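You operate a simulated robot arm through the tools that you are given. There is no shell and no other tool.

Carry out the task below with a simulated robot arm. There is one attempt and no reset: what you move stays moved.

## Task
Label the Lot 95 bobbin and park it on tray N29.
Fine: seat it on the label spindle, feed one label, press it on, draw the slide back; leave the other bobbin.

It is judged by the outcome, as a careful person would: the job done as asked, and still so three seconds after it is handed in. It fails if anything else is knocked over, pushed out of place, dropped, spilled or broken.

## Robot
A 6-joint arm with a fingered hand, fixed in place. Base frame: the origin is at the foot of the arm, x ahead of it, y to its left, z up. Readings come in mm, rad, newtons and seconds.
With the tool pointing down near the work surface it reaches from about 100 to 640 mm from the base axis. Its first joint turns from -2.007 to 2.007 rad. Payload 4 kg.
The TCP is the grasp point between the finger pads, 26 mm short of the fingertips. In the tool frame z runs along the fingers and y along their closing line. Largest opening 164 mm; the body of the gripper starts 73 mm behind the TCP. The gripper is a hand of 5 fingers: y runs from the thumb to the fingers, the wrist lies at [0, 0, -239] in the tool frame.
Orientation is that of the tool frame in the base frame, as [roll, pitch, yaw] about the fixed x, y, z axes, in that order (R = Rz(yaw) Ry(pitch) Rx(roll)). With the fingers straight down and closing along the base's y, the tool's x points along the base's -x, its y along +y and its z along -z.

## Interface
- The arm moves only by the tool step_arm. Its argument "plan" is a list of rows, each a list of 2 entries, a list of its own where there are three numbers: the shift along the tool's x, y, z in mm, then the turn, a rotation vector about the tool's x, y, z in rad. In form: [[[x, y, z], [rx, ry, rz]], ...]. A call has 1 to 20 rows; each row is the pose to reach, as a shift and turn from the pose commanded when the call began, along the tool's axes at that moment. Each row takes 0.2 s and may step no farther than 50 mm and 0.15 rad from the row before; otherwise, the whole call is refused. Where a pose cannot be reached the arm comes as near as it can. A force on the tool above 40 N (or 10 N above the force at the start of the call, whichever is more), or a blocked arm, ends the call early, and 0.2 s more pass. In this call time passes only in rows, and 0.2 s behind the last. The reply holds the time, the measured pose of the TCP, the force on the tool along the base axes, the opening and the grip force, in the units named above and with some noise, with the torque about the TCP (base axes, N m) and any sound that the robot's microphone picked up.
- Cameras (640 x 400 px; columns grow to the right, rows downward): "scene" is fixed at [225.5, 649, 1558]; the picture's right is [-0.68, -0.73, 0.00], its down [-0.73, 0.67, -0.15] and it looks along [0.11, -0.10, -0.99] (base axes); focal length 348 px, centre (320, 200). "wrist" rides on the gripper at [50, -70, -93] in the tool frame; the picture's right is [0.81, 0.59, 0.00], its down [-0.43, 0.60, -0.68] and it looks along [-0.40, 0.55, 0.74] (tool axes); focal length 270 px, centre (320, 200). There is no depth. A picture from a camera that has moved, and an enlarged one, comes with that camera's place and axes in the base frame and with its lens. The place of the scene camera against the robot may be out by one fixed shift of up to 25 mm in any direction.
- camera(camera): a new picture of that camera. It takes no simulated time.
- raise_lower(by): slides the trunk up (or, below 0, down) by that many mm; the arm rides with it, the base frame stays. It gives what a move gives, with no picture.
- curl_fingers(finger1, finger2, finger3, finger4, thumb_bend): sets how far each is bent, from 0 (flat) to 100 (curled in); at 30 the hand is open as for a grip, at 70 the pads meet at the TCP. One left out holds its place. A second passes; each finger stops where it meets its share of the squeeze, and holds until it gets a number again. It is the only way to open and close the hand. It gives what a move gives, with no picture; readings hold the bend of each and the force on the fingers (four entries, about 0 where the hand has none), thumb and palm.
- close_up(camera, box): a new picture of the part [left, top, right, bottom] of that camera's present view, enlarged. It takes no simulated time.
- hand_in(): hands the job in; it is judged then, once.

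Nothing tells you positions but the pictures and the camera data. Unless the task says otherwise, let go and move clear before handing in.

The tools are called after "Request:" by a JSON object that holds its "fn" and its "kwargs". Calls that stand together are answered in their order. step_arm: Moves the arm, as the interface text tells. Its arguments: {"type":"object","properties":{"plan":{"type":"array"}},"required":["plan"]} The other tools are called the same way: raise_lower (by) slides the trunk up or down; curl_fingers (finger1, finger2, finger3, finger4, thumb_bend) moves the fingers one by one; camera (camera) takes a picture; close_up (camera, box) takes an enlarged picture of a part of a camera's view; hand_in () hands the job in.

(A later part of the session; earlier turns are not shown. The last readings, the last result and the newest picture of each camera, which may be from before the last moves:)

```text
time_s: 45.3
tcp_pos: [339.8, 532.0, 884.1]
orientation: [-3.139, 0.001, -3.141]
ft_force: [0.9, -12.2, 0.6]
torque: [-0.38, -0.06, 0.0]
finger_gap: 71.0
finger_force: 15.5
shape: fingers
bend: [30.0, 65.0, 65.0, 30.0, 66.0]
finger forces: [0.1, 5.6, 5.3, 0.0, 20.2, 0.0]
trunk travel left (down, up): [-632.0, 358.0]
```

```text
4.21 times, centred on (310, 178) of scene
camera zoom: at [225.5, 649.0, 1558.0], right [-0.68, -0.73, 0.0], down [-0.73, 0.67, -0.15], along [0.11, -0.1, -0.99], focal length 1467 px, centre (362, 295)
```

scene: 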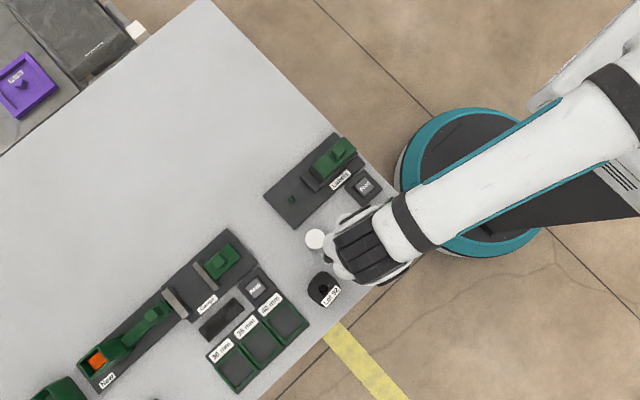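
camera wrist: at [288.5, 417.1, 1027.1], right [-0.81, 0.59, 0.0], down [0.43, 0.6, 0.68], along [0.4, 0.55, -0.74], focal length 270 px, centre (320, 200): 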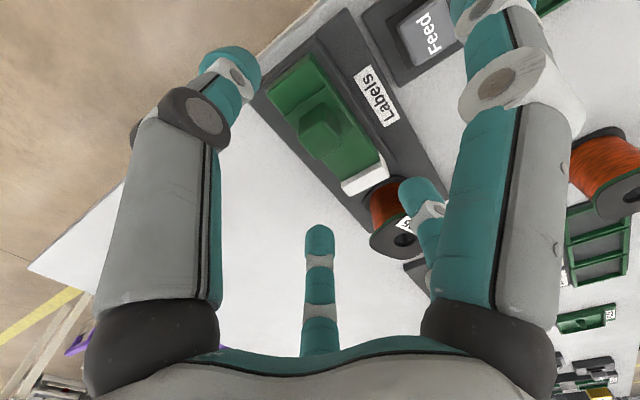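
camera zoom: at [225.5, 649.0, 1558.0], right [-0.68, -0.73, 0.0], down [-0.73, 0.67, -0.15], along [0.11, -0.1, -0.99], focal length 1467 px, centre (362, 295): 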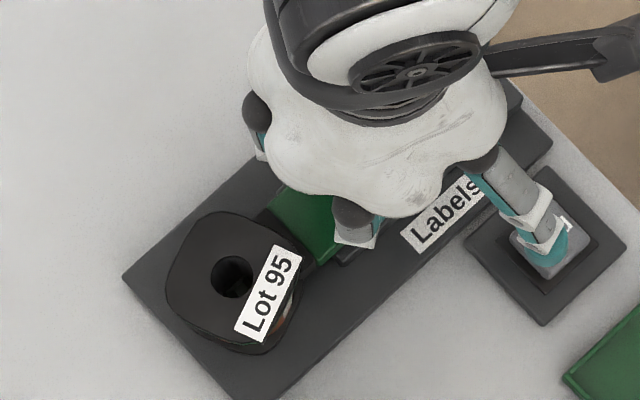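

Contact with the winding: 12 N resistance at y ≈ 532. I'll press a bit more to be sure the label sticks.

Request:
{"fn": "step_arm", "kwargs": {"plan": [[[0, 1, 0], [0, 0, 0]], [[0, 2, 0], [0, 0, 0]], [[0, 2, 0], [0, 0, 0]], [[0, 2, 0], [0, 0, 0]]]}}

Request:
{"fn": "close_up", "kwargs": {"camera": "wrist", "box": [180, 20, 460, 300]}}

Request:
{"fn": "close_up", "kwargs": {"camera": "scene", "box": [260, 150, 340, 220]}}

```text
time_s: 46.3
tcp_pos: [338.3, 532.6, 884.7]
orientation: [3.141, -0.001, -3.141]
ft_force: [1.5, -14.8, 2.7]
torque: [-0.47, -0.02, 0.01]
finger_gap: 70.9
finger_force: 15.2
shape: fingers
bend: [30.0, 67.0, 67.0, 30.0, 64.0]
finger forces: [0.0, 4.0, 3.9, 0.1, 22.2, 0.0]
trunk travel left (down, up): [-632.0, 358.0]
```

```text
1.43 times, centred on (320, 160) of wrist
camera zoom: at [288.6, 463.5, 978.1], right [-0.81, 0.59, 0.0], down [0.43, 0.6, 0.68], along [0.4, 0.55, -0.74], focal length 386 px, centre (320, 257)
```

zoom: 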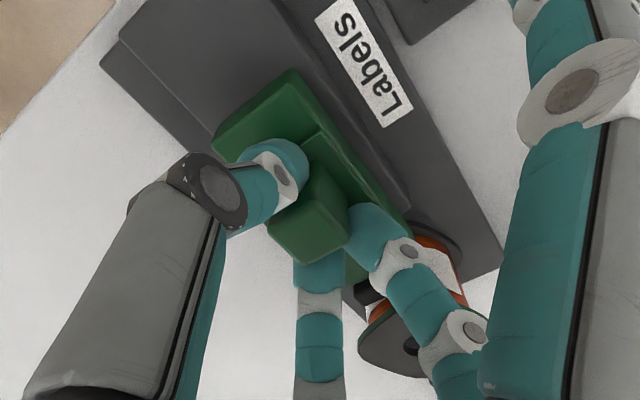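

```text
5.71 times, centred on (300, 185) of scene
camera zoom: at [225.5, 649.0, 1558.0], right [-0.68, -0.73, 0.0], down [-0.73, 0.67, -0.15], along [0.11, -0.1, -0.99], focal length 1991 px, centre (434, 286)
```

zoom: 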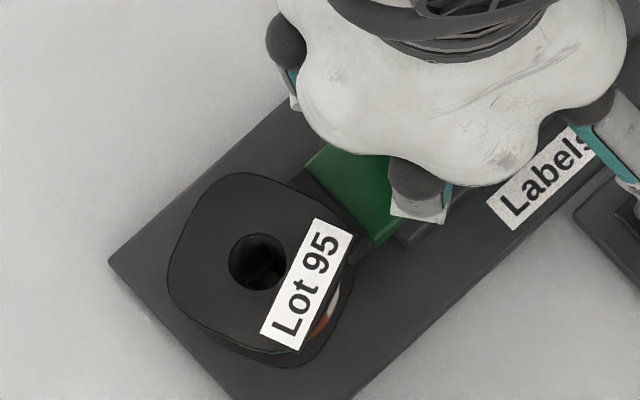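

The pad is dark again and white shows on the winding, so the label transferred. Drawing the slide back along -y to its original position.

Request:
{"fn": "step_arm", "kwargs": {"plan": [[[0, -2, 0], [0, 0, 0]], [[0, -5, 0], [0, 0, 0]], [[0, -9, 0], [0, 0, 0]], [[0, -13, 0], [0, 0, 0]], [[0, -17, 0], [0, 0, 0]], [[0, -21, 0], [0, 0, 0]], [[0, -25, 0], [0, 0, 0]], [[0, -29, 0], [0, 0, 0]], [[0, -33, 0], [0, 0, 0]], [[0, -37, 0], [0, 0, 0]], [[0, -41, 0], [0, 0, 0]], [[0, -44, 0], [0, 0, 0]]]}}

Request:
{"fn": "close_up", "kwargs": {"camera": "scene", "box": [260, 90, 420, 225]}}

Request:
{"fn": "close_up", "kwargs": {"camera": "wrist", "box": [180, 20, 460, 300]}}

```text
time_s: 48.9
tcp_pos: [339.0, 490.0, 884.2]
orientation: [-3.14, 0.002, -3.141]
ft_force: [3.3, 0.4, 9.5]
torque: [0.02, -0.06, 0.02]
finger_gap: 70.9
finger_force: 16.3
shape: fingers
bend: [30.0, 66.0, 65.0, 30.0, 66.0]
finger forces: [0.0, 8.3, 8.2, 0.0, 15.7, 0.0]
trunk travel left (down, up): [-632.0, 358.0]
```

```text
2.96 times, centred on (340, 158) of scene
camera zoom: at [225.5, 649.0, 1558.0], right [-0.68, -0.73, 0.0], down [-0.73, 0.67, -0.15], along [0.11, -0.1, -0.99], focal length 1032 px, centre (261, 326)
```

zoom: 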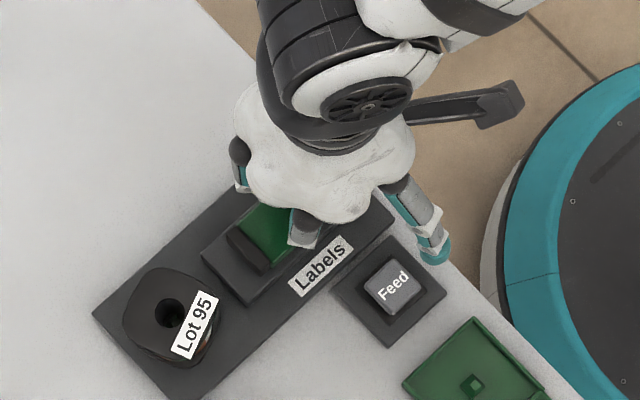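

```text
1.43 times, centred on (320, 160) of wrist
camera zoom: at [288.3, 420.1, 977.4], right [-0.81, 0.59, 0.0], down [0.43, 0.6, 0.68], along [0.4, 0.55, -0.74], focal length 386 px, centre (320, 257)
```

zoom: 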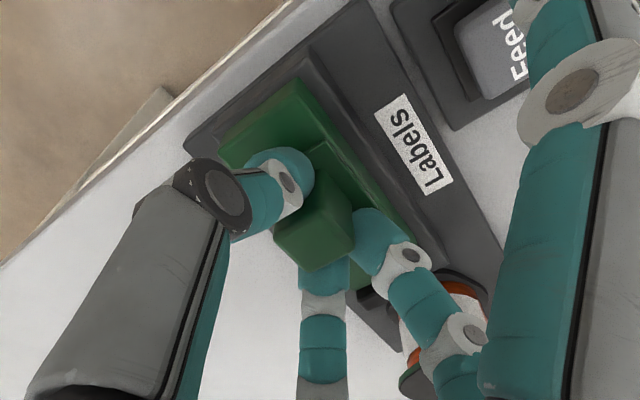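

The white label is visible on the winding and the slide is nearly home. Pulling back the last few millimetres.

Request:
{"fn": "step_arm", "kwargs": {"plan": [[[0, -1, 0], [0, 0, 0]], [[0, -2, 0], [0, 0, 0]], [[0, -3, 0], [0, 0, 0]], [[0, -4, 0], [0, 0, 0]]]}}

Request:
{"fn": "close_up", "kwargs": {"camera": "scene", "box": [260, 90, 420, 225]}}

```text
time_s: 49.9
tcp_pos: [338.6, 488.6, 883.7]
orientation: [3.14, -0.001, -3.139]
ft_force: [3.0, 9.2, 5.8]
torque: [0.29, -0.04, 0.02]
finger_gap: 71.1
finger_force: 16.2
shape: fingers
bend: [30.0, 65.0, 65.0, 30.0, 66.0]
finger forces: [0.0, 10.3, 10.2, 0.0, 12.1, 0.0]
trunk travel left (down, up): [-632.0, 358.0]
```

```text
2.96 times, centred on (340, 158) of scene
camera zoom: at [225.5, 649.0, 1558.0], right [-0.68, -0.73, 0.0], down [-0.73, 0.67, -0.15], along [0.11, -0.1, -0.99], focal length 1032 px, centre (261, 326)
```

zoom: 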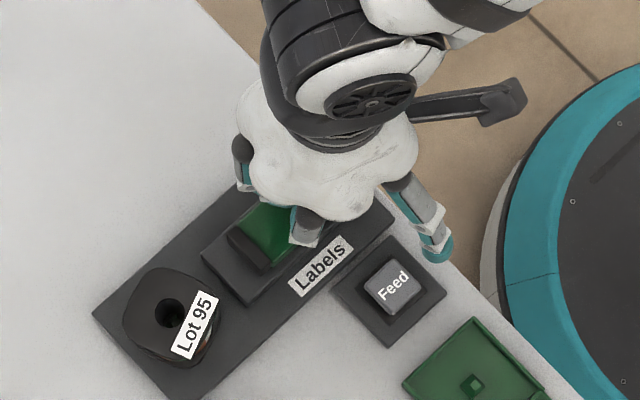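

The back stop is reached (9 N), so the slide is home. Releasing the knob and rising.

Request:
{"fn": "curl_fingers", "kwargs": {"finger2": 46, "finger3": 46, "thumb_bend": 46}}

Request:
{"fn": "raise_lower", "kwargs": {"by": 60}}

Request:
{"fn": "camera", "kwargs": {"camera": "wrist"}}

Request:
{"fn": "close_up", "kwargs": {"camera": "scene", "box": [260, 110, 420, 245]}}

Request:
{"fn": "close_up", "kwargs": {"camera": "wrist", "box": [240, 40, 440, 270]}}

```text
time_s: 50.9
tcp_pos: [338.3, 485.9, 884.4]
orientation: [3.141, 0.0, 3.141]
ft_force: [0.2, -0.1, 0.6]
torque: [0.0, 0.02, 0.0]
finger_gap: 75.5
finger_force: 0.1
shape: fingers
bend: [30.0, 46.0, 46.0, 30.0, 46.0]
finger forces: [0.0, 0.0, 0.0, 0.0, 0.0, 0.0]
trunk travel left (down, up): [-632.0, 358.0]
```

```text
time_s: 51.9
tcp_pos: [338.0, 486.7, 944.4]
orientation: [-3.141, 0.001, 3.141]
ft_force: [-0.5, 0.6, 1.3]
torque: [-0.03, 0.03, -0.01]
finger_gap: 75.6
finger_force: 0.0
shape: fingers
bend: [30.0, 46.0, 46.0, 30.0, 46.0]
finger forces: [0.0, 0.1, 0.0, 0.0, 0.0, 0.1]
trunk travel left (down, up): [-692.0, 298.0]
```

```text
taken
camera wrist: at [288.4, 417.0, 1037.3], right [-0.81, 0.59, 0.0], down [0.43, 0.6, 0.68], along [0.4, 0.55, -0.74], focal length 270 px, centre (320, 200)
```

wrist: 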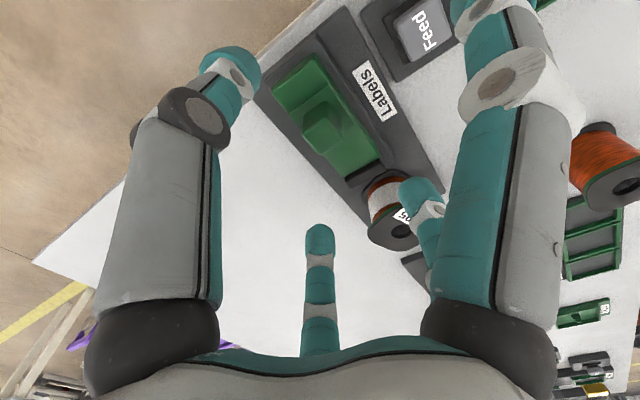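

```text
2.96 times, centred on (340, 178) of scene
camera zoom: at [225.5, 649.0, 1558.0], right [-0.68, -0.73, 0.0], down [-0.73, 0.67, -0.15], along [0.11, -0.1, -0.99], focal length 1032 px, centre (261, 267)
```

zoom: 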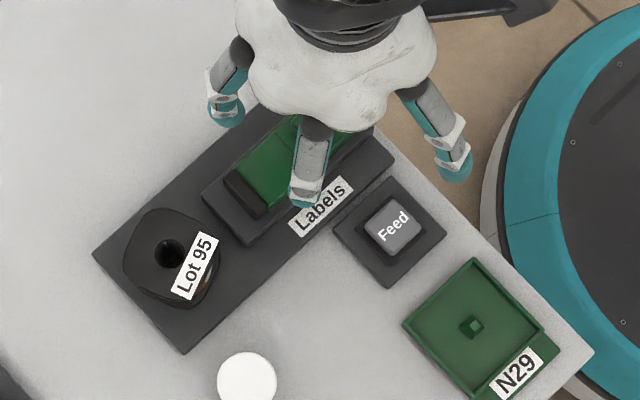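

```text
1.74 times, centred on (340, 155) of wrist
camera zoom: at [288.4, 417.0, 1037.3], right [-0.81, 0.59, 0.0], down [0.43, 0.6, 0.68], along [0.4, 0.55, -0.74], focal length 470 px, centre (285, 278)
```

zoom: 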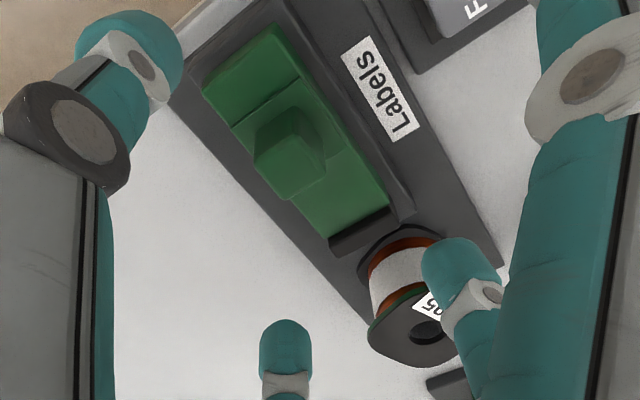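

The label is wrapped on the winding. I'll compare the slide's position with the original scene close-up to confirm it's fully back.

Request:
{"fn": "step_arm", "kwargs": {"plan": [[[30, -25, 0], [0, 0, 0]], [[65, -50, 0], [0, 0, 0]], [[100, -70, 0], [0, 0, 0]]]}}

Request:
{"fn": "close_up", "kwargs": {"camera": "scene", "box": [300, 125, 370, 175]}}

Request:
{"fn": "camera", "kwargs": {"camera": "wrist"}}

```text
time_s: 52.7
tcp_pos: [236.7, 414.8, 944.4]
orientation: [-3.142, 0.001, -3.141]
ft_force: [-0.3, 0.0, -0.2]
torque: [0.03, -0.03, -0.01]
finger_gap: 75.7
finger_force: 0.1
shape: fingers
bend: [30.0, 46.0, 46.0, 30.0, 46.0]
finger forces: [0.0, 0.0, 0.1, 0.0, 0.0, 0.0]
trunk travel left (down, up): [-692.0, 298.0]
```

```text
8.00 times, centred on (335, 150) of scene
camera zoom: at [225.5, 649.0, 1558.0], right [-0.68, -0.73, 0.0], down [-0.73, 0.67, -0.15], along [0.11, -0.1, -0.99], focal length 2787 px, centre (200, 600)
```

zoom: 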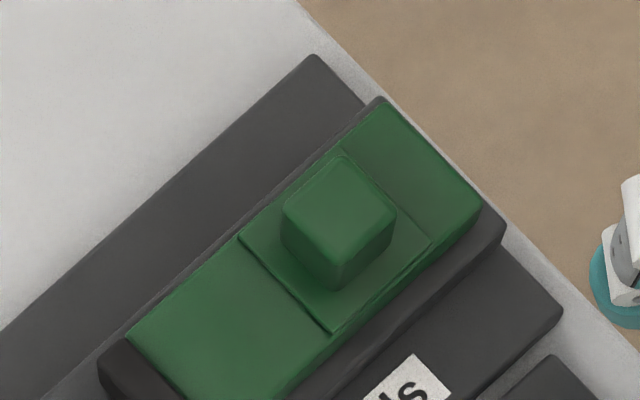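

```text
taken
camera wrist: at [187.4, 344.9, 1037.5], right [-0.81, 0.59, 0.0], down [0.43, 0.59, 0.68], along [0.4, 0.55, -0.74], focal length 270 px, centre (320, 200)
```

wrist: 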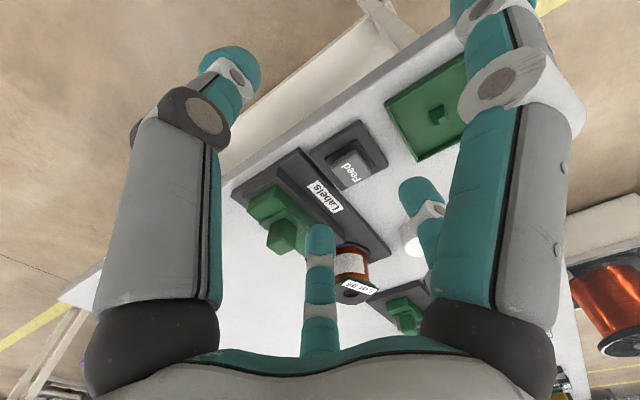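

Compared with the original, the slide sits about 3.5 mm forward, so the thumb must have nudged it as the grip opened. I'll go back with only fingers 2 and 3 hooked in front of the knob, thumb away, and draw it fully home.

Request:
{"fn": "curl_fingers", "kwargs": {"finger1": 30, "finger2": 64, "finger3": 64, "finger4": 30, "thumb_bend": 30}}

Request:
{"fn": "step_arm", "kwargs": {"plan": [[[-34, 28, 0], [0, 0, 0]], [[-68, 56, 0], [0, 0, 0]], [[-102.3, 84.2, 0], [0, 0, 0]]]}}

Request:
{"fn": "raise_lower", "kwargs": {"by": -30}}

Request:
{"fn": "camera", "kwargs": {"camera": "wrist"}}

Request:
{"fn": "close_up", "kwargs": {"camera": "wrist", "box": [200, 40, 440, 280]}}

```text
time_s: 53.7
tcp_pos: [238.1, 416.5, 943.7]
orientation: [-3.141, -0.001, -3.141]
ft_force: [0.5, -0.4, 0.5]
torque: [0.0, 0.0, 0.0]
finger_gap: 90.5
finger_force: 0.1
shape: fingers
bend: [30.0, 64.0, 64.0, 30.0, 30.0]
finger forces: [0.0, 0.0, 0.1, 0.1, 0.0, 0.1]
trunk travel left (down, up): [-692.0, 298.0]
```

```text
time_s: 54.5
tcp_pos: [341.9, 501.1, 943.0]
orientation: [-3.142, -0.001, -3.139]
ft_force: [0.1, 0.6, 0.8]
torque: [-0.01, 0.02, 0.01]
finger_gap: 90.7
finger_force: 0.1
shape: fingers
bend: [30.0, 64.0, 64.0, 30.0, 30.0]
finger forces: [0.0, 0.1, 0.0, 0.1, 0.0, 0.0]
trunk travel left (down, up): [-692.0, 298.0]
```

```text
time_s: 55.3
tcp_pos: [339.3, 500.8, 914.2]
orientation: [3.141, -0.002, 3.141]
ft_force: [-0.6, 0.4, -0.2]
torque: [0.01, 0.01, 0.0]
finger_gap: 90.7
finger_force: 0.1
shape: fingers
bend: [30.0, 64.0, 64.0, 30.0, 30.0]
finger forces: [0.1, 0.1, 0.1, 0.0, 0.0, 0.1]
trunk travel left (down, up): [-662.0, 328.0]
```

```text
taken
camera wrist: at [290.1, 431.3, 1007.0], right [-0.81, 0.59, 0.0], down [0.43, 0.6, 0.68], along [0.4, 0.55, -0.74], focal length 270 px, centre (320, 200)
```

wrist: 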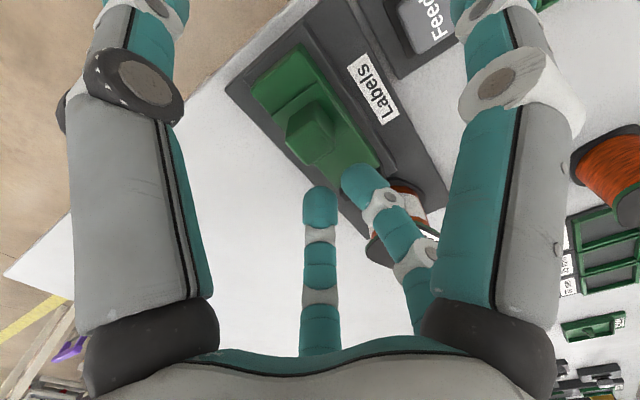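

```text
1.67 times, centred on (320, 160) of wrist
camera zoom: at [290.1, 431.3, 1007.0], right [-0.81, 0.59, 0.0], down [0.43, 0.6, 0.68], along [0.4, 0.55, -0.74], focal length 450 px, centre (320, 267)
```

zoom: 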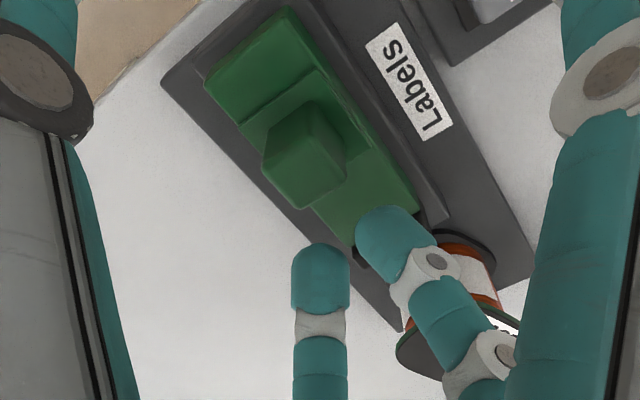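

Fingers 2 and 3 are about 10 mm in front of the knob. Lowering to knob level and pulling -y.

Request:
{"fn": "raise_lower", "kwargs": {"by": -30}}

Request:
{"fn": "step_arm", "kwargs": {"plan": [[[0, -2, 0], [0, 0, 0]], [[0, -4, 0], [0, 0, 0]], [[0, -6, 0], [0, 0, 0]], [[0, -8, 0], [0, 0, 0]], [[0, -10, 0], [0, 0, 0]], [[0, -12, 0], [0, 0, 0]]]}}

Request:
{"fn": "close_up", "kwargs": {"camera": "wrist", "box": [200, 40, 440, 280]}}

```text
time_s: 56.0
tcp_pos: [339.9, 501.4, 884.4]
orientation: [3.141, -0.002, 3.141]
ft_force: [-0.2, -0.6, 0.2]
torque: [-0.03, -0.06, 0.0]
finger_gap: 90.6
finger_force: 0.0
shape: fingers
bend: [30.0, 64.0, 64.0, 30.0, 30.0]
finger forces: [0.1, 0.1, 0.1, 0.1, 0.0, 0.0]
trunk travel left (down, up): [-632.0, 358.0]
```

```text
time_s: 57.4
tcp_pos: [339.3, 488.7, 882.6]
orientation: [-3.142, -0.001, 3.142]
ft_force: [0.5, 1.0, 1.0]
torque: [0.05, 0.01, 0.02]
finger_gap: 90.5
finger_force: 0.6
shape: fingers
bend: [30.0, 63.0, 63.0, 30.0, 30.0]
finger forces: [0.0, 0.7, 0.6, 0.0, 0.0, 0.0]
trunk travel left (down, up): [-632.0, 358.0]
```

```text
1.67 times, centred on (320, 160) of wrist
camera zoom: at [289.9, 419.1, 976.7], right [-0.81, 0.59, 0.0], down [0.43, 0.6, 0.68], along [0.4, 0.55, -0.74], focal length 450 px, centre (320, 267)
```

zoom: 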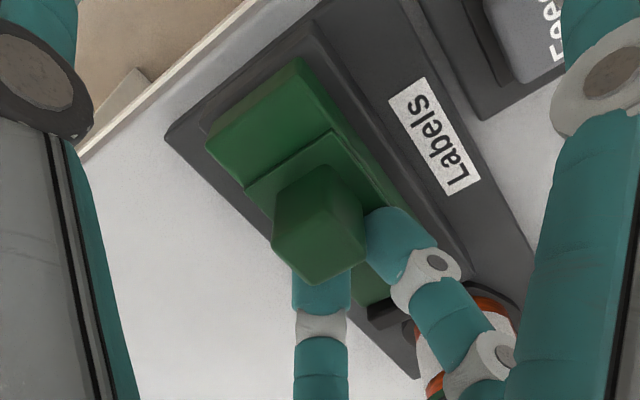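

Just in contact (0.7 N). Pulling further in 1 mm rows until the stop.

Request:
{"fn": "step_arm", "kwargs": {"plan": [[[0, -1, 0], [0, 0, 0]], [[0, -2, 0], [0, 0, 0]], [[0, -3, 0], [0, 0, 0]], [[0, -4, 0], [0, 0, 0]]]}}

Request:
{"fn": "close_up", "kwargs": {"camera": "scene", "box": [300, 125, 370, 175]}}

```text
time_s: 58.4
tcp_pos: [340.4, 486.1, 884.3]
orientation: [-3.141, 0.001, 3.141]
ft_force: [-0.1, 5.2, 1.8]
torque: [0.13, 0.01, 0.02]
finger_gap: 90.7
finger_force: 2.8
shape: fingers
bend: [30.0, 63.0, 63.0, 30.0, 30.0]
finger forces: [0.1, 2.5, 2.4, 0.0, 0.0, 0.0]
trunk travel left (down, up): [-632.0, 358.0]
```

```text
8.00 times, centred on (335, 150) of scene
camera zoom: at [225.5, 649.0, 1558.0], right [-0.68, -0.73, 0.0], down [-0.73, 0.67, -0.15], along [0.11, -0.1, -0.99], focal length 2787 px, centre (200, 600)
```

zoom: 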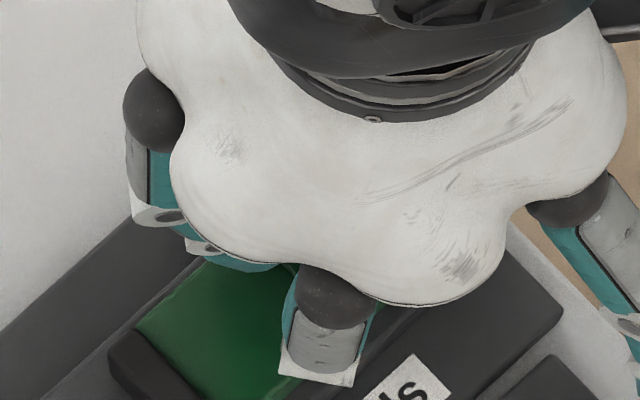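

The pad corner now matches its original pixel position exactly, so the slide is home. Backing the fingers off toward +y by a few millimetres and rising.

Request:
{"fn": "step_arm", "kwargs": {"plan": [[[0, 2, 0], [0, 0, 0]], [[0, 5, 0], [0, 0, 0]], [[0, 9, 0], [0, 0, 0]]]}}

Request:
{"fn": "raise_lower", "kwargs": {"by": 60}}

Request:
{"fn": "step_arm", "kwargs": {"plan": [[[30, -25, 0], [0, 0, 0]], [[65, -50, 0], [0, 0, 0]], [[100, -75, 0], [0, 0, 0]]]}}

Request:
{"fn": "close_up", "kwargs": {"camera": "scene", "box": [300, 125, 370, 175]}}

Request:
{"fn": "close_up", "kwargs": {"camera": "scene", "box": [260, 130, 440, 260]}}

Request:
{"fn": "camera", "kwargs": {"camera": "wrist"}}

```text
time_s: 59.2
tcp_pos: [339.4, 493.1, 883.6]
orientation: [3.141, -0.001, -3.141]
ft_force: [0.3, 0.8, -0.9]
torque: [0.0, -0.03, -0.02]
finger_gap: 90.7
finger_force: 0.0
shape: fingers
bend: [30.0, 64.0, 64.0, 30.0, 30.0]
finger forces: [0.0, 0.0, 0.1, 0.0, 0.1, 0.0]
trunk travel left (down, up): [-632.0, 358.0]
```

```text
time_s: 60.2
tcp_pos: [339.9, 494.4, 942.4]
orientation: [-3.139, 0.001, 3.141]
ft_force: [0.2, -0.3, 0.4]
torque: [0.03, 0.02, -0.02]
finger_gap: 90.5
finger_force: 0.1
shape: fingers
bend: [30.0, 64.0, 64.0, 30.0, 30.0]
finger forces: [0.0, 0.0, 0.0, 0.1, 0.1, 0.0]
trunk travel left (down, up): [-692.0, 298.0]
```

```text
time_s: 61.0
tcp_pos: [240.3, 417.7, 944.0]
orientation: [3.14, 0.001, 3.141]
ft_force: [0.4, -1.0, -0.8]
torque: [0.03, 0.01, 0.03]
finger_gap: 90.5
finger_force: 0.0
shape: fingers
bend: [30.0, 64.0, 64.0, 30.0, 30.0]
finger forces: [0.1, 0.0, 0.0, 0.0, 0.1, 0.1]
trunk travel left (down, up): [-692.0, 298.0]
```

```text
8.00 times, centred on (335, 150) of scene
camera zoom: at [225.5, 649.0, 1558.0], right [-0.68, -0.73, 0.0], down [-0.73, 0.67, -0.15], along [0.11, -0.1, -0.99], focal length 2787 px, centre (200, 600)
```

zoom: 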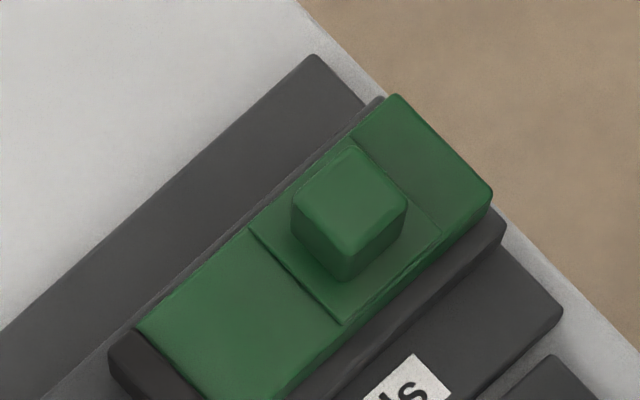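

```text
3.08 times, centred on (350, 195) of scene
camera zoom: at [225.5, 649.0, 1558.0], right [-0.68, -0.73, 0.0], down [-0.73, 0.67, -0.15], along [0.11, -0.1, -0.99], focal length 1072 px, centre (228, 215)
```

zoom: 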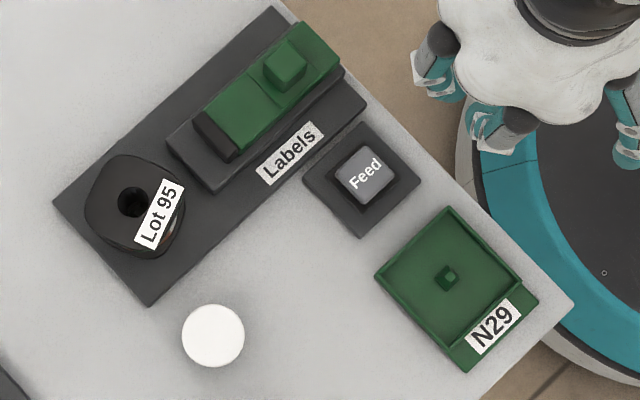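

```text
taken
camera wrist: at [190.1, 347.7, 1037.7], right [-0.81, 0.59, 0.0], down [0.43, 0.59, 0.68], along [0.4, 0.55, -0.74], focal length 270 px, centre (320, 200)
```

wrist: 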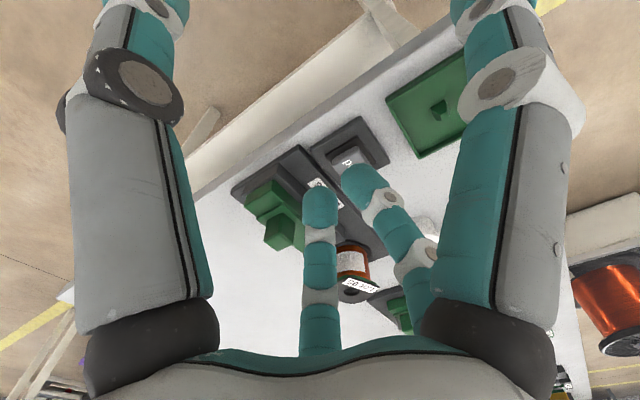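

Slide is exactly at its original place, one label is on the bobbin and Feed is released. Next I'll measure the N29 tray's peg precisely from a better viewpoint.

Request:
{"fn": "curl_fingers", "kwargs": {"finger1": 30, "finger2": 30, "finger3": 30, "finger4": 30, "thumb_bend": 30}}

Request:
{"fn": "step_arm", "kwargs": {"plan": [[[38, 8, 0], [0, 0, 0]], [[76, 16, 0], [0, 0, 0]], [[114, 25, 0], [0, 0, 0]]]}}

Request:
{"fn": "camera", "kwargs": {"camera": "wrist"}}

Request:
{"fn": "close_up", "kwargs": {"camera": "wrist", "box": [220, 60, 420, 220]}}

```text
time_s: 62.0
tcp_pos: [242.0, 418.1, 945.0]
orientation: [3.14, -0.001, -3.141]
ft_force: [-0.8, 0.4, 0.0]
torque: [-0.02, -0.01, -0.01]
finger_gap: 90.5
finger_force: 0.0
shape: fingers
bend: [30.0, 30.0, 30.0, 30.0, 30.0]
finger forces: [0.1, 0.0, 0.0, 0.0, 0.1, 0.0]
trunk travel left (down, up): [-692.0, 298.0]
```

```text
time_s: 62.8
tcp_pos: [124.4, 444.5, 944.1]
orientation: [3.141, -0.001, -3.141]
ft_force: [0.0, -0.1, -0.1]
torque: [0.02, -0.04, 0.0]
finger_gap: 90.7
finger_force: 0.1
shape: fingers
bend: [30.0, 30.0, 30.0, 30.0, 30.0]
finger forces: [0.0, 0.0, 0.1, 0.0, 0.0, 0.1]
trunk travel left (down, up): [-692.0, 298.0]
```

```text
taken
camera wrist: at [74.7, 373.7, 1037.5], right [-0.81, 0.59, 0.0], down [0.43, 0.6, 0.68], along [0.4, 0.55, -0.74], focal length 270 px, centre (320, 200)
```

wrist: 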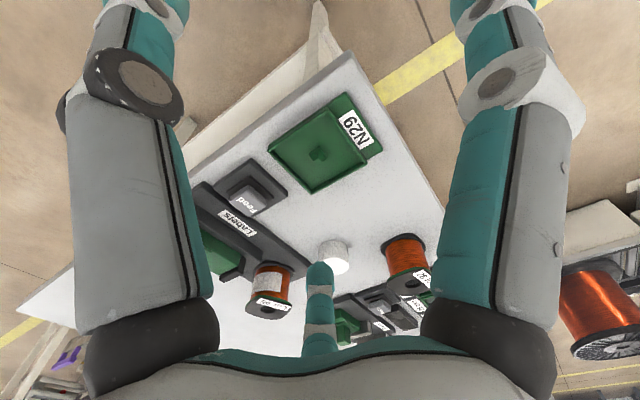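

```text
2.50 times, centred on (320, 140) of wrist
camera zoom: at [74.7, 373.7, 1037.5], right [-0.81, 0.59, 0.0], down [0.43, 0.6, 0.68], along [0.4, 0.55, -0.74], focal length 676 px, centre (320, 350)
```

zoom: 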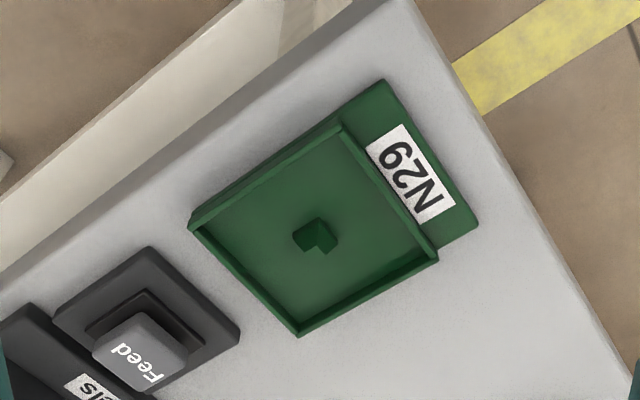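

N29's peg is at about (165, 494.6) with tray floor z ≈ 805, and the walls span x 129–199 and y 459–530, aligned with the axes. Now back above the spindle, hand turned +36° as before, to pick the labelled bobbin.

Request:
{"fn": "curl_fingers", "kwargs": {"finger1": 46, "finger2": 46, "finger3": 46, "finger4": 46, "thumb_bend": 46}}

Request:
{"fn": "step_arm", "kwargs": {"plan": [[[-31, 25, 0], [0, 0, -0.09]], [[-62, 50, 0], [0, 0, -0.18]], [[-93, 75, 0], [0, 0, -0.27]], [[-124, 100, 0], [0, 0, -0.36]], [[-155, 125, 0], [0, 0, -0.45]], [[-186, 150, 0], [0, 0, -0.54]], [[-216.6, 175, 0], [0, 0, -0.6283]]]}}

Request:
{"fn": "camera", "kwargs": {"camera": "wrist"}}

Request:
{"fn": "close_up", "kwargs": {"camera": "wrist", "box": [220, 0, 420, 200]}}

```text
time_s: 63.8
tcp_pos: [125.0, 442.8, 943.9]
orientation: [-3.141, 0.0, -3.14]
ft_force: [-0.5, 0.2, 0.0]
torque: [0.01, -0.01, -0.02]
finger_gap: 52.6
finger_force: 0.1
shape: fingers
bend: [46.0, 46.0, 46.0, 46.0, 46.0]
finger forces: [0.1, 0.1, 0.0, 0.0, 0.1, 0.0]
trunk travel left (down, up): [-692.0, 298.0]
```

```text
time_s: 65.4
tcp_pos: [343.1, 619.6, 942.0]
orientation: [3.14, -0.001, -2.511]
ft_force: [0.4, 0.6, -0.2]
torque: [0.03, 0.03, 0.01]
finger_gap: 52.8
finger_force: 0.2
shape: fingers
bend: [46.0, 46.0, 46.0, 46.0, 46.0]
finger forces: [0.0, 0.1, 0.0, 0.0, 0.1, 0.0]
trunk travel left (down, up): [-692.0, 298.0]
```

```text
taken
camera wrist: at [343.8, 533.5, 1036.9], right [-1.0, 0.0, 0.0], down [0.0, 0.74, 0.68], along [0.0, 0.68, -0.74], focal length 270 px, centre (320, 200)
```

wrist: 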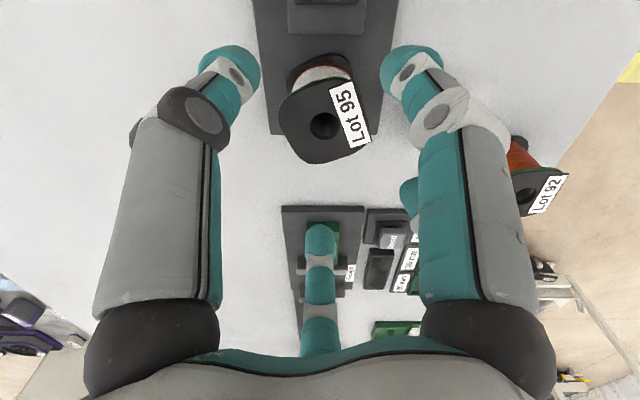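

```text
2.00 times, centred on (320, 100) of wrist
camera zoom: at [343.8, 533.5, 1036.9], right [-1.0, 0.0, 0.0], down [0.0, 0.74, 0.68], along [0.0, 0.68, -0.74], focal length 541 px, centre (320, 400)
```

zoom: 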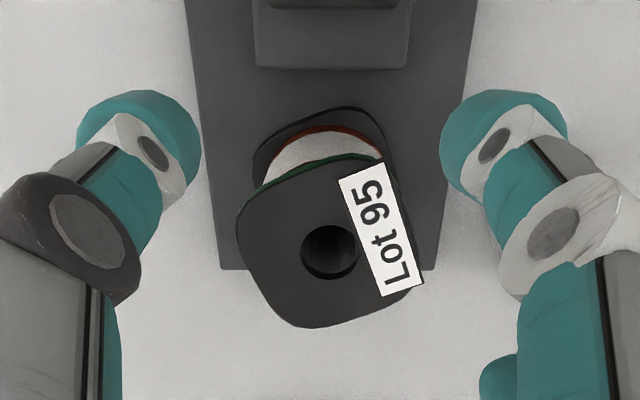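

The bobbin hole is at (340.5, 619.3) and the hand is 3 mm off in x. I'll correct that, then lower to TCP z ≈ 860, slightly higher than before so the tips clear the rail top.

Request:
{"fn": "step_arm", "kwargs": {"plan": [[[2.5, 1.6, 0], [0, 0, 0]]]}}

Request:
{"fn": "raise_lower", "kwargs": {"by": -50}}

Request:
{"fn": "close_up", "kwargs": {"camera": "wrist", "box": [220, 40, 420, 240]}}

```text
time_s: 65.8
tcp_pos: [338.8, 618.6, 944.2]
orientation: [3.141, 0.001, -2.51]
ft_force: [0.3, 0.1, -0.2]
torque: [0.03, 0.0, -0.02]
finger_gap: 52.5
finger_force: 0.0
shape: fingers
bend: [46.0, 46.0, 46.0, 46.0, 46.0]
finger forces: [0.0, 0.0, 0.0, 0.0, 0.1, 0.0]
trunk travel left (down, up): [-692.0, 298.0]
```

```text
time_s: 66.7
tcp_pos: [340.2, 619.5, 893.8]
orientation: [3.14, -0.001, -2.513]
ft_force: [0.0, 0.0, 0.4]
torque: [-0.01, 0.01, -0.01]
finger_gap: 52.8
finger_force: 0.1
shape: fingers
bend: [46.0, 46.0, 46.0, 46.0, 46.0]
finger forces: [0.1, 0.0, 0.0, 0.0, 0.0, 0.0]
trunk travel left (down, up): [-642.0, 348.0]
```

```text
2.00 times, centred on (320, 140) of wrist
camera zoom: at [339.8, 532.5, 987.3], right [-1.0, 0.0, 0.0], down [0.0, 0.74, 0.68], along [0.0, 0.68, -0.74], focal length 541 px, centre (320, 320)
```

zoom: 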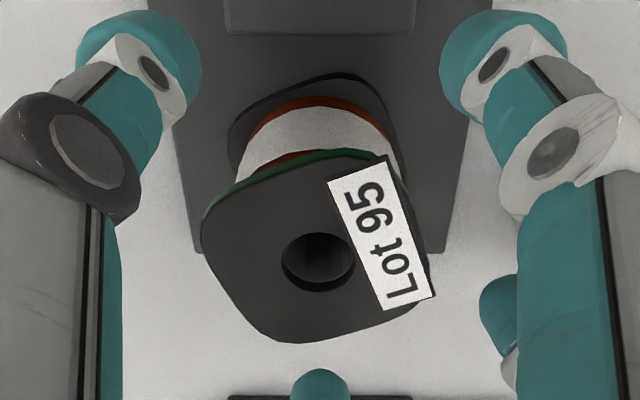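

Centred within a millimetre. Lowering the remaining 33 mm and closing.

Request:
{"fn": "raise_lower", "kwargs": {"by": -20}}

Request:
{"fn": "raise_lower", "kwargs": {"by": -13}}

Request:
{"fn": "close_up", "kwargs": {"camera": "wrist", "box": [200, 40, 440, 280]}}

```text
time_s: 67.4
tcp_pos: [339.9, 619.5, 874.0]
orientation: [-3.141, 0.0, -2.514]
ft_force: [-0.2, 0.3, 0.5]
torque: [0.01, -0.04, 0.01]
finger_gap: 52.9
finger_force: 0.0
shape: fingers
bend: [46.0, 46.0, 46.0, 46.0, 46.0]
finger forces: [0.1, 0.0, 0.1, 0.1, 0.0, 0.0]
trunk travel left (down, up): [-622.0, 368.0]
```

```text
time_s: 68.0
tcp_pos: [339.0, 619.1, 860.7]
orientation: [-3.14, 0.0, -2.512]
ft_force: [1.2, 0.7, 0.5]
torque: [-0.04, -0.01, 0.02]
finger_gap: 52.6
finger_force: 0.1
shape: fingers
bend: [46.0, 46.0, 46.0, 46.0, 46.0]
finger forces: [0.0, 0.1, 0.0, 0.0, 0.1, 0.0]
trunk travel left (down, up): [-609.0, 381.0]
```

```text
1.67 times, centred on (320, 160) of wrist
camera zoom: at [339.8, 532.5, 954.2], right [-1.0, 0.0, 0.0], down [0.0, 0.74, 0.68], along [0.0, 0.68, -0.74], focal length 450 px, centre (320, 267)
```

zoom: 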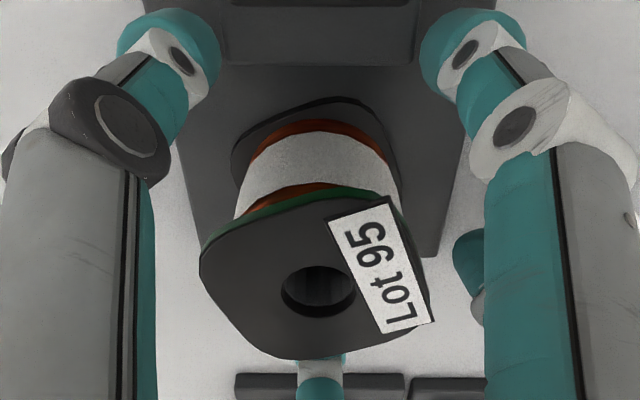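

No contacts on the way down, and the bobbin is centred with its label around the winding. Closing all five fingers.

Request:
{"fn": "curl_fingers", "kwargs": {"finger1": 70, "finger2": 70, "finger3": 70, "finger4": 70, "thumb_bend": 70}}

Request:
{"fn": "close_up", "kwargs": {"camera": "wrist", "box": [200, 40, 440, 280]}}

```text
time_s: 69.0
tcp_pos: [339.2, 618.9, 861.2]
orientation: [-3.141, 0.001, -2.515]
ft_force: [2.4, -1.5, 1.3]
torque: [0.07, 0.01, 0.01]
finger_gap: 13.7
finger_force: 23.5
shape: fingers
bend: [63.0, 62.0, 61.0, 62.0, 63.0]
finger forces: [7.9, 9.2, 9.1, 8.7, 12.9, 0.0]
trunk travel left (down, up): [-609.0, 381.0]
```

```text
1.67 times, centred on (320, 160) of wrist
camera zoom: at [340.1, 532.3, 954.4], right [-1.0, 0.0, 0.0], down [0.0, 0.74, 0.68], along [0.0, 0.68, -0.74], focal length 450 px, centre (320, 267)
```

zoom: 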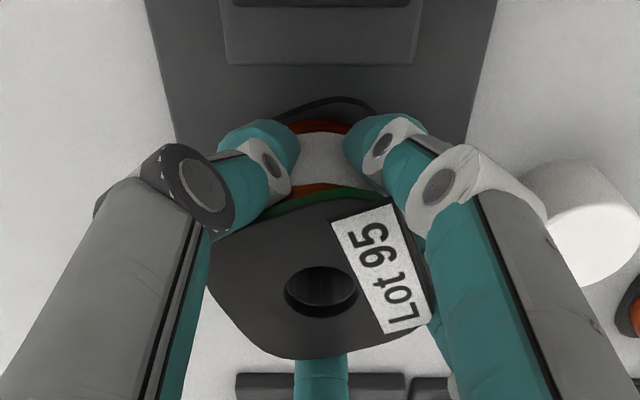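

Firm hold (8–13 N per finger). Lifting straight off the spindle.

Request:
{"fn": "raise_lower", "kwargs": {"by": 20}}

Request:
{"fn": "raise_lower", "kwargs": {"by": 65}}

Request:
{"fn": "camera", "kwargs": {"camera": "wrist"}}

Request:
{"fn": "close_up", "kwargs": {"camera": "wrist", "box": [230, 80, 410, 280]}}

Request:
{"fn": "close_up", "kwargs": {"camera": "scene", "box": [240, 110, 440, 270]}}

```text
time_s: 69.7
tcp_pos: [340.3, 619.4, 880.4]
orientation: [3.141, 0.0, -2.511]
ft_force: [0.1, -0.4, -3.1]
torque: [0.01, 0.02, 0.01]
finger_gap: 13.4
finger_force: 22.5
shape: fingers
bend: [63.0, 62.0, 61.0, 62.0, 64.0]
finger forces: [7.5, 9.4, 9.0, 7.9, 11.7, 0.0]
trunk travel left (down, up): [-629.0, 361.0]
```

```text
time_s: 70.7
tcp_pos: [339.4, 619.7, 944.4]
orientation: [3.141, 0.001, -2.515]
ft_force: [0.9, 0.5, -3.1]
torque: [0.0, 0.01, 0.02]
finger_gap: 13.6
finger_force: 22.8
shape: fingers
bend: [63.0, 62.0, 61.0, 62.0, 64.0]
finger forces: [7.4, 9.4, 9.0, 8.0, 11.7, 0.0]
trunk travel left (down, up): [-694.0, 296.0]
```

```text
taken
camera wrist: at [340.1, 532.9, 1038.8], right [-1.0, 0.0, 0.0], down [0.0, 0.74, 0.68], along [0.0, 0.68, -0.74], focal length 270 px, centre (320, 200)
```

wrist: 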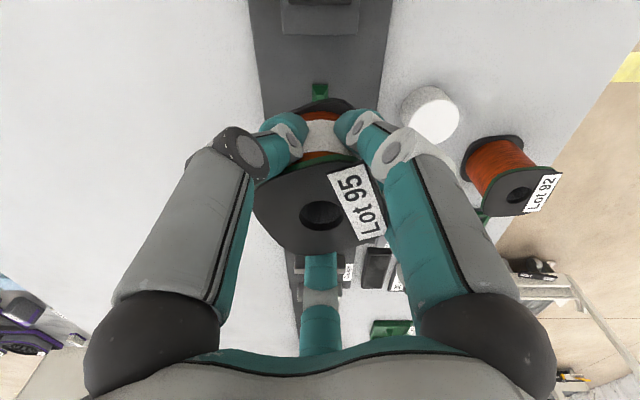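

```text
2.00 times, centred on (320, 180) of wrist
camera zoom: at [340.1, 532.9, 1038.8], right [-1.0, 0.0, 0.0], down [0.0, 0.74, 0.68], along [0.0, 0.68, -0.74], focal length 541 px, centre (320, 240)
```

zoom: 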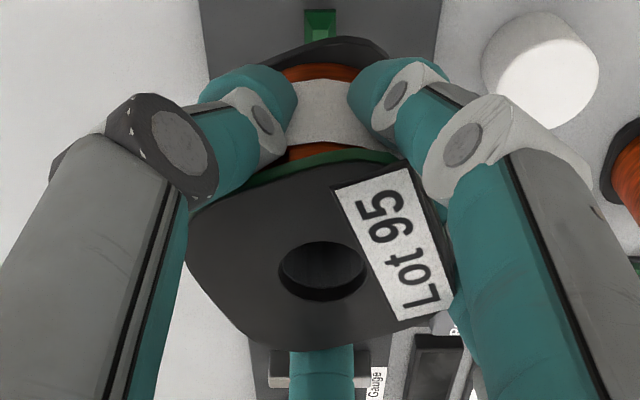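

```text
2.50 times, centred on (340, 190) of scene
camera zoom: at [225.5, 649.0, 1558.0], right [-0.68, -0.73, 0.0], down [-0.73, 0.67, -0.15], along [0.11, -0.1, -0.99], focal length 871 px, centre (270, 225)
```

zoom: 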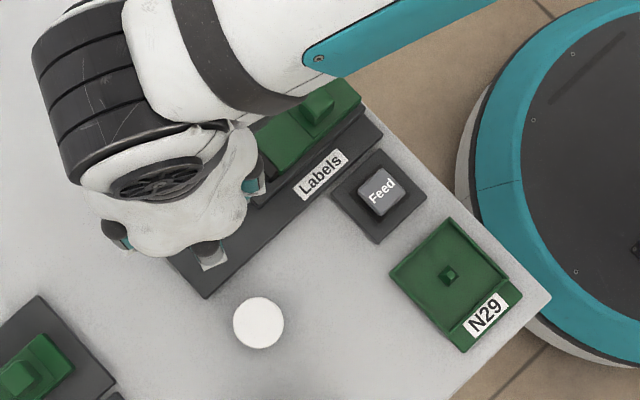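

The spindle is empty and the labelled bobbin hangs level in the hand. Carrying it to above N29 at (165.9, 494.9) while turning back -22.5°, so the square flange lines up with the tray.

Request:
{"fn": "step_arm", "kwargs": {"plan": [[[36, 0.4, 0], [0, 0, 0.0655]], [[72, 0.7, 0], [0, 0, 0.131]], [[108, 1, 0], [0, 0, 0.1964]], [[144, 1.4, 0], [0, 0, 0.2618]], [[180, 1.7, 0], [0, 0, 0.3273]], [[213.8, 2.1, 0], [0, 0, 0.3927]]]}}

Request:
{"fn": "camera", "kwargs": {"camera": "wrist"}}

Request:
{"fn": "close_up", "kwargs": {"camera": "wrist", "box": [220, 40, 420, 280]}}

Request:
{"fn": "close_up", "kwargs": {"camera": "scene", "box": [300, 130, 460, 270]}}

```text
time_s: 72.1
tcp_pos: [163.6, 494.5, 946.6]
orientation: [3.141, 0.0, -2.905]
ft_force: [-0.5, 0.6, -3.6]
torque: [-0.01, 0.0, 0.0]
finger_gap: 13.7
finger_force: 22.7
shape: fingers
bend: [63.0, 62.0, 61.0, 62.0, 64.0]
finger forces: [7.6, 9.5, 8.9, 8.2, 11.5, 0.0]
trunk travel left (down, up): [-694.0, 296.0]
```

```text
taken
camera wrist: at [131.9, 415.0, 1039.6], right [-0.92, 0.38, 0.0], down [0.28, 0.68, 0.68], along [0.26, 0.63, -0.74], focal length 270 px, centre (320, 200)
```

wrist: 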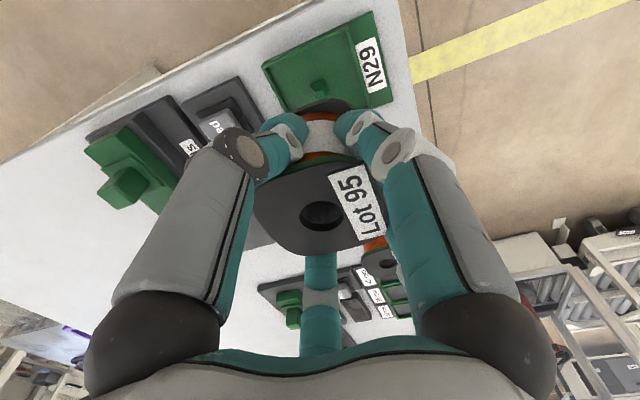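

```text
1.67 times, centred on (320, 160) of wrist
camera zoom: at [131.9, 415.0, 1039.6], right [-0.92, 0.38, 0.0], down [0.28, 0.68, 0.68], along [0.26, 0.63, -0.74], focal length 450 px, centre (320, 267)
```

zoom: 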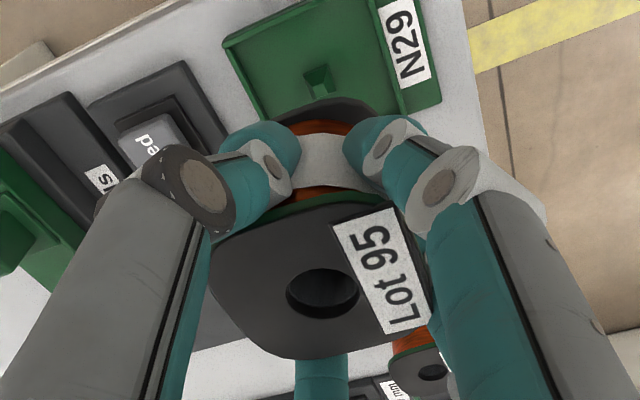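

```text
2.86 times, centred on (380, 200) of scene
camera zoom: at [225.5, 649.0, 1558.0], right [-0.68, -0.73, 0.0], down [-0.73, 0.67, -0.15], along [0.11, -0.1, -0.99], focal length 995 px, centre (149, 200)
```

zoom: 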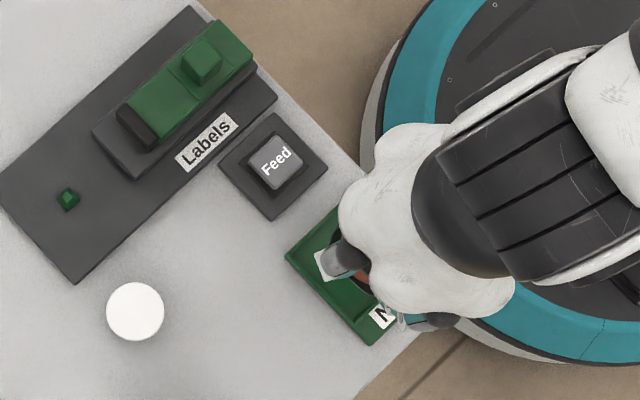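

The peg of N29 is visible just behind the bobbin's lower flange. I'll enlarge to fix the final alignment.

Request:
{"fn": "close_up", "kwargs": {"camera": "wrist", "box": [270, 50, 370, 120]}}

Request:
{"fn": "close_up", "kwargs": {"camera": "wrist", "box": [240, 150, 400, 270]}}

```text
5.71 times, centred on (320, 85) of wrist
camera zoom: at [131.9, 415.0, 1039.6], right [-0.92, 0.38, 0.0], down [0.28, 0.68, 0.68], along [0.26, 0.63, -0.74], focal length 1544 px, centre (320, 857)
```

zoom: 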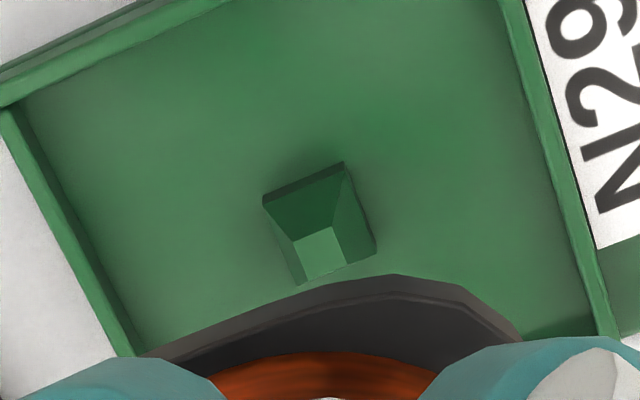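

```text
3.33 times, centred on (320, 210) of wrist
camera zoom: at [131.9, 415.0, 1039.6], right [-0.92, 0.38, 0.0], down [0.28, 0.68, 0.68], along [0.26, 0.63, -0.74], focal length 901 px, centre (320, 167)
```

zoom: 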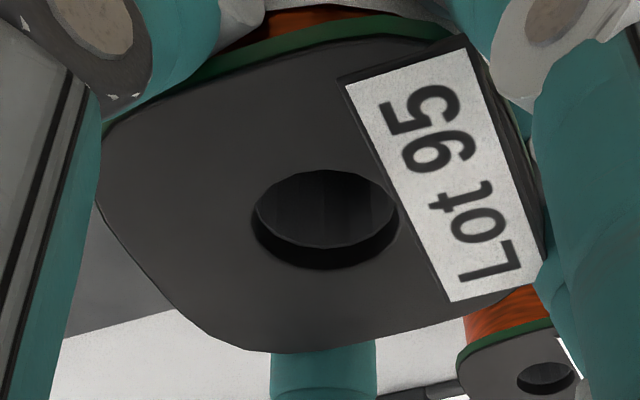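

Tray peg centre (165.0, 494.8), hole at (163.9, 494.6), and the flange is square to the tray. Nudging +1.1 mm in x and lowering.

Request:
{"fn": "step_arm", "kwargs": {"plan": [[[-1.1, 0, 0], [0, 0, 0]]]}}

Request:
{"fn": "raise_lower", "kwargs": {"by": -50}}

Request:
{"fn": "raise_lower", "kwargs": {"by": -22}}

Request:
{"fn": "camera", "kwargs": {"camera": "wrist"}}

Request:
{"fn": "close_up", "kwargs": {"camera": "wrist", "box": [220, 0, 420, 280]}}

```text
time_s: 72.5
tcp_pos: [166.0, 496.6, 945.7]
orientation: [-3.141, 0.0, -2.906]
ft_force: [0.6, 0.2, -3.6]
torque: [0.02, -0.01, -0.03]
finger_gap: 13.3
finger_force: 23.3
shape: fingers
bend: [63.0, 62.0, 61.0, 62.0, 64.0]
finger forces: [7.6, 9.6, 9.0, 8.2, 11.4, 0.0]
trunk travel left (down, up): [-694.0, 296.0]
```

```text
time_s: 73.4
tcp_pos: [166.8, 496.4, 896.4]
orientation: [-3.14, 0.0, -2.906]
ft_force: [0.3, 0.8, -3.3]
torque: [-0.01, -0.04, -0.01]
finger_gap: 13.5
finger_force: 22.8
shape: fingers
bend: [63.0, 62.0, 61.0, 62.0, 64.0]
finger forces: [7.4, 9.5, 9.0, 8.1, 11.5, 0.0]
trunk travel left (down, up): [-644.0, 346.0]
```

```text
time_s: 74.1
tcp_pos: [166.2, 496.2, 875.0]
orientation: [3.141, -0.001, -2.903]
ft_force: [0.1, 0.1, -2.1]
torque: [0.01, -0.02, -0.01]
finger_gap: 13.7
finger_force: 22.8
shape: fingers
bend: [63.0, 62.0, 61.0, 62.0, 64.0]
finger forces: [7.5, 9.5, 9.0, 8.1, 11.5, 0.1]
trunk travel left (down, up): [-622.0, 368.0]
```

```text
taken
camera wrist: at [133.8, 415.7, 967.1], right [-0.92, 0.38, 0.0], down [0.28, 0.68, 0.68], along [0.26, 0.63, -0.74], focal length 270 px, centre (320, 200)
```

wrist: 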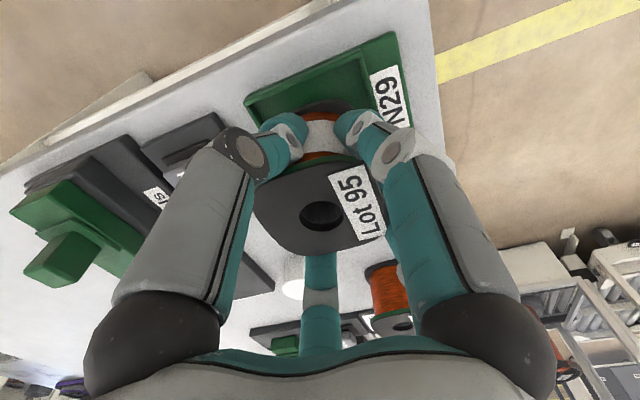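

```text
1.43 times, centred on (320, 140) of wrist
camera zoom: at [133.8, 415.7, 967.1], right [-0.92, 0.38, 0.0], down [0.28, 0.68, 0.68], along [0.26, 0.63, -0.74], focal length 386 px, centre (320, 286)
```

zoom: 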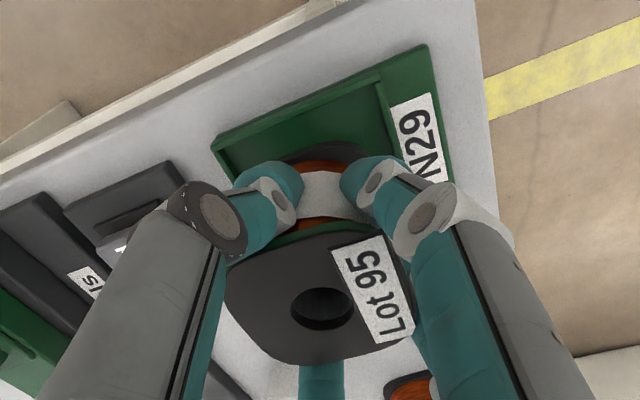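

Hole is within about 1 mm of the peg. Small correction and then guarded lowering in millimetre rows.

Request:
{"fn": "step_arm", "kwargs": {"plan": [[[0.7, -0.4, 2], [0, 0, 0]], [[0.7, -0.4, 4], [0, 0, 0]], [[0.7, -0.4, 6], [0, 0, 0]], [[0.7, -0.4, 8], [0, 0, 0]]]}}

Request:
{"fn": "step_arm", "kwargs": {"plan": [[[0, 0, 1], [0, 0, 0]], [[0, 0, 2], [0, 0, 0]], [[0, 0, 3], [0, 0, 0]], [[0, 0, 4], [0, 0, 0]]]}}

Request:
{"fn": "step_arm", "kwargs": {"plan": [[[0, 0, 1], [0, 0, 0]], [[0, 0, 2], [0, 0, 0]], [[0, 0, 3], [0, 0, 0]]]}}

```text
time_s: 75.1
tcp_pos: [166.3, 496.4, 865.8]
orientation: [3.141, 0.001, -2.906]
ft_force: [-0.2, -0.5, -4.0]
torque: [0.0, -0.05, 0.0]
finger_gap: 13.4
finger_force: 23.1
shape: fingers
bend: [63.0, 62.0, 61.0, 62.0, 64.0]
finger forces: [7.5, 9.5, 9.0, 8.1, 11.4, 0.0]
trunk travel left (down, up): [-622.0, 368.0]
```

```text
time_s: 76.1
tcp_pos: [166.2, 495.4, 862.6]
orientation: [-3.14, 0.001, -2.904]
ft_force: [-0.4, -0.6, -3.4]
torque: [-0.03, 0.02, -0.02]
finger_gap: 13.5
finger_force: 22.8
shape: fingers
bend: [63.0, 62.0, 61.0, 62.0, 64.0]
finger forces: [7.5, 9.5, 9.0, 8.1, 11.5, 0.0]
trunk travel left (down, up): [-622.0, 368.0]
```

```text
time_s: 76.9
tcp_pos: [166.5, 494.5, 859.7]
orientation: [3.141, 0.0, -2.907]
ft_force: [-0.1, 0.2, -3.6]
torque: [-0.02, -0.01, 0.01]
finger_gap: 13.8
finger_force: 22.9
shape: fingers
bend: [63.0, 62.0, 61.0, 62.0, 64.0]
finger forces: [7.5, 9.5, 9.1, 8.1, 11.5, 0.0]
trunk travel left (down, up): [-622.0, 368.0]
```

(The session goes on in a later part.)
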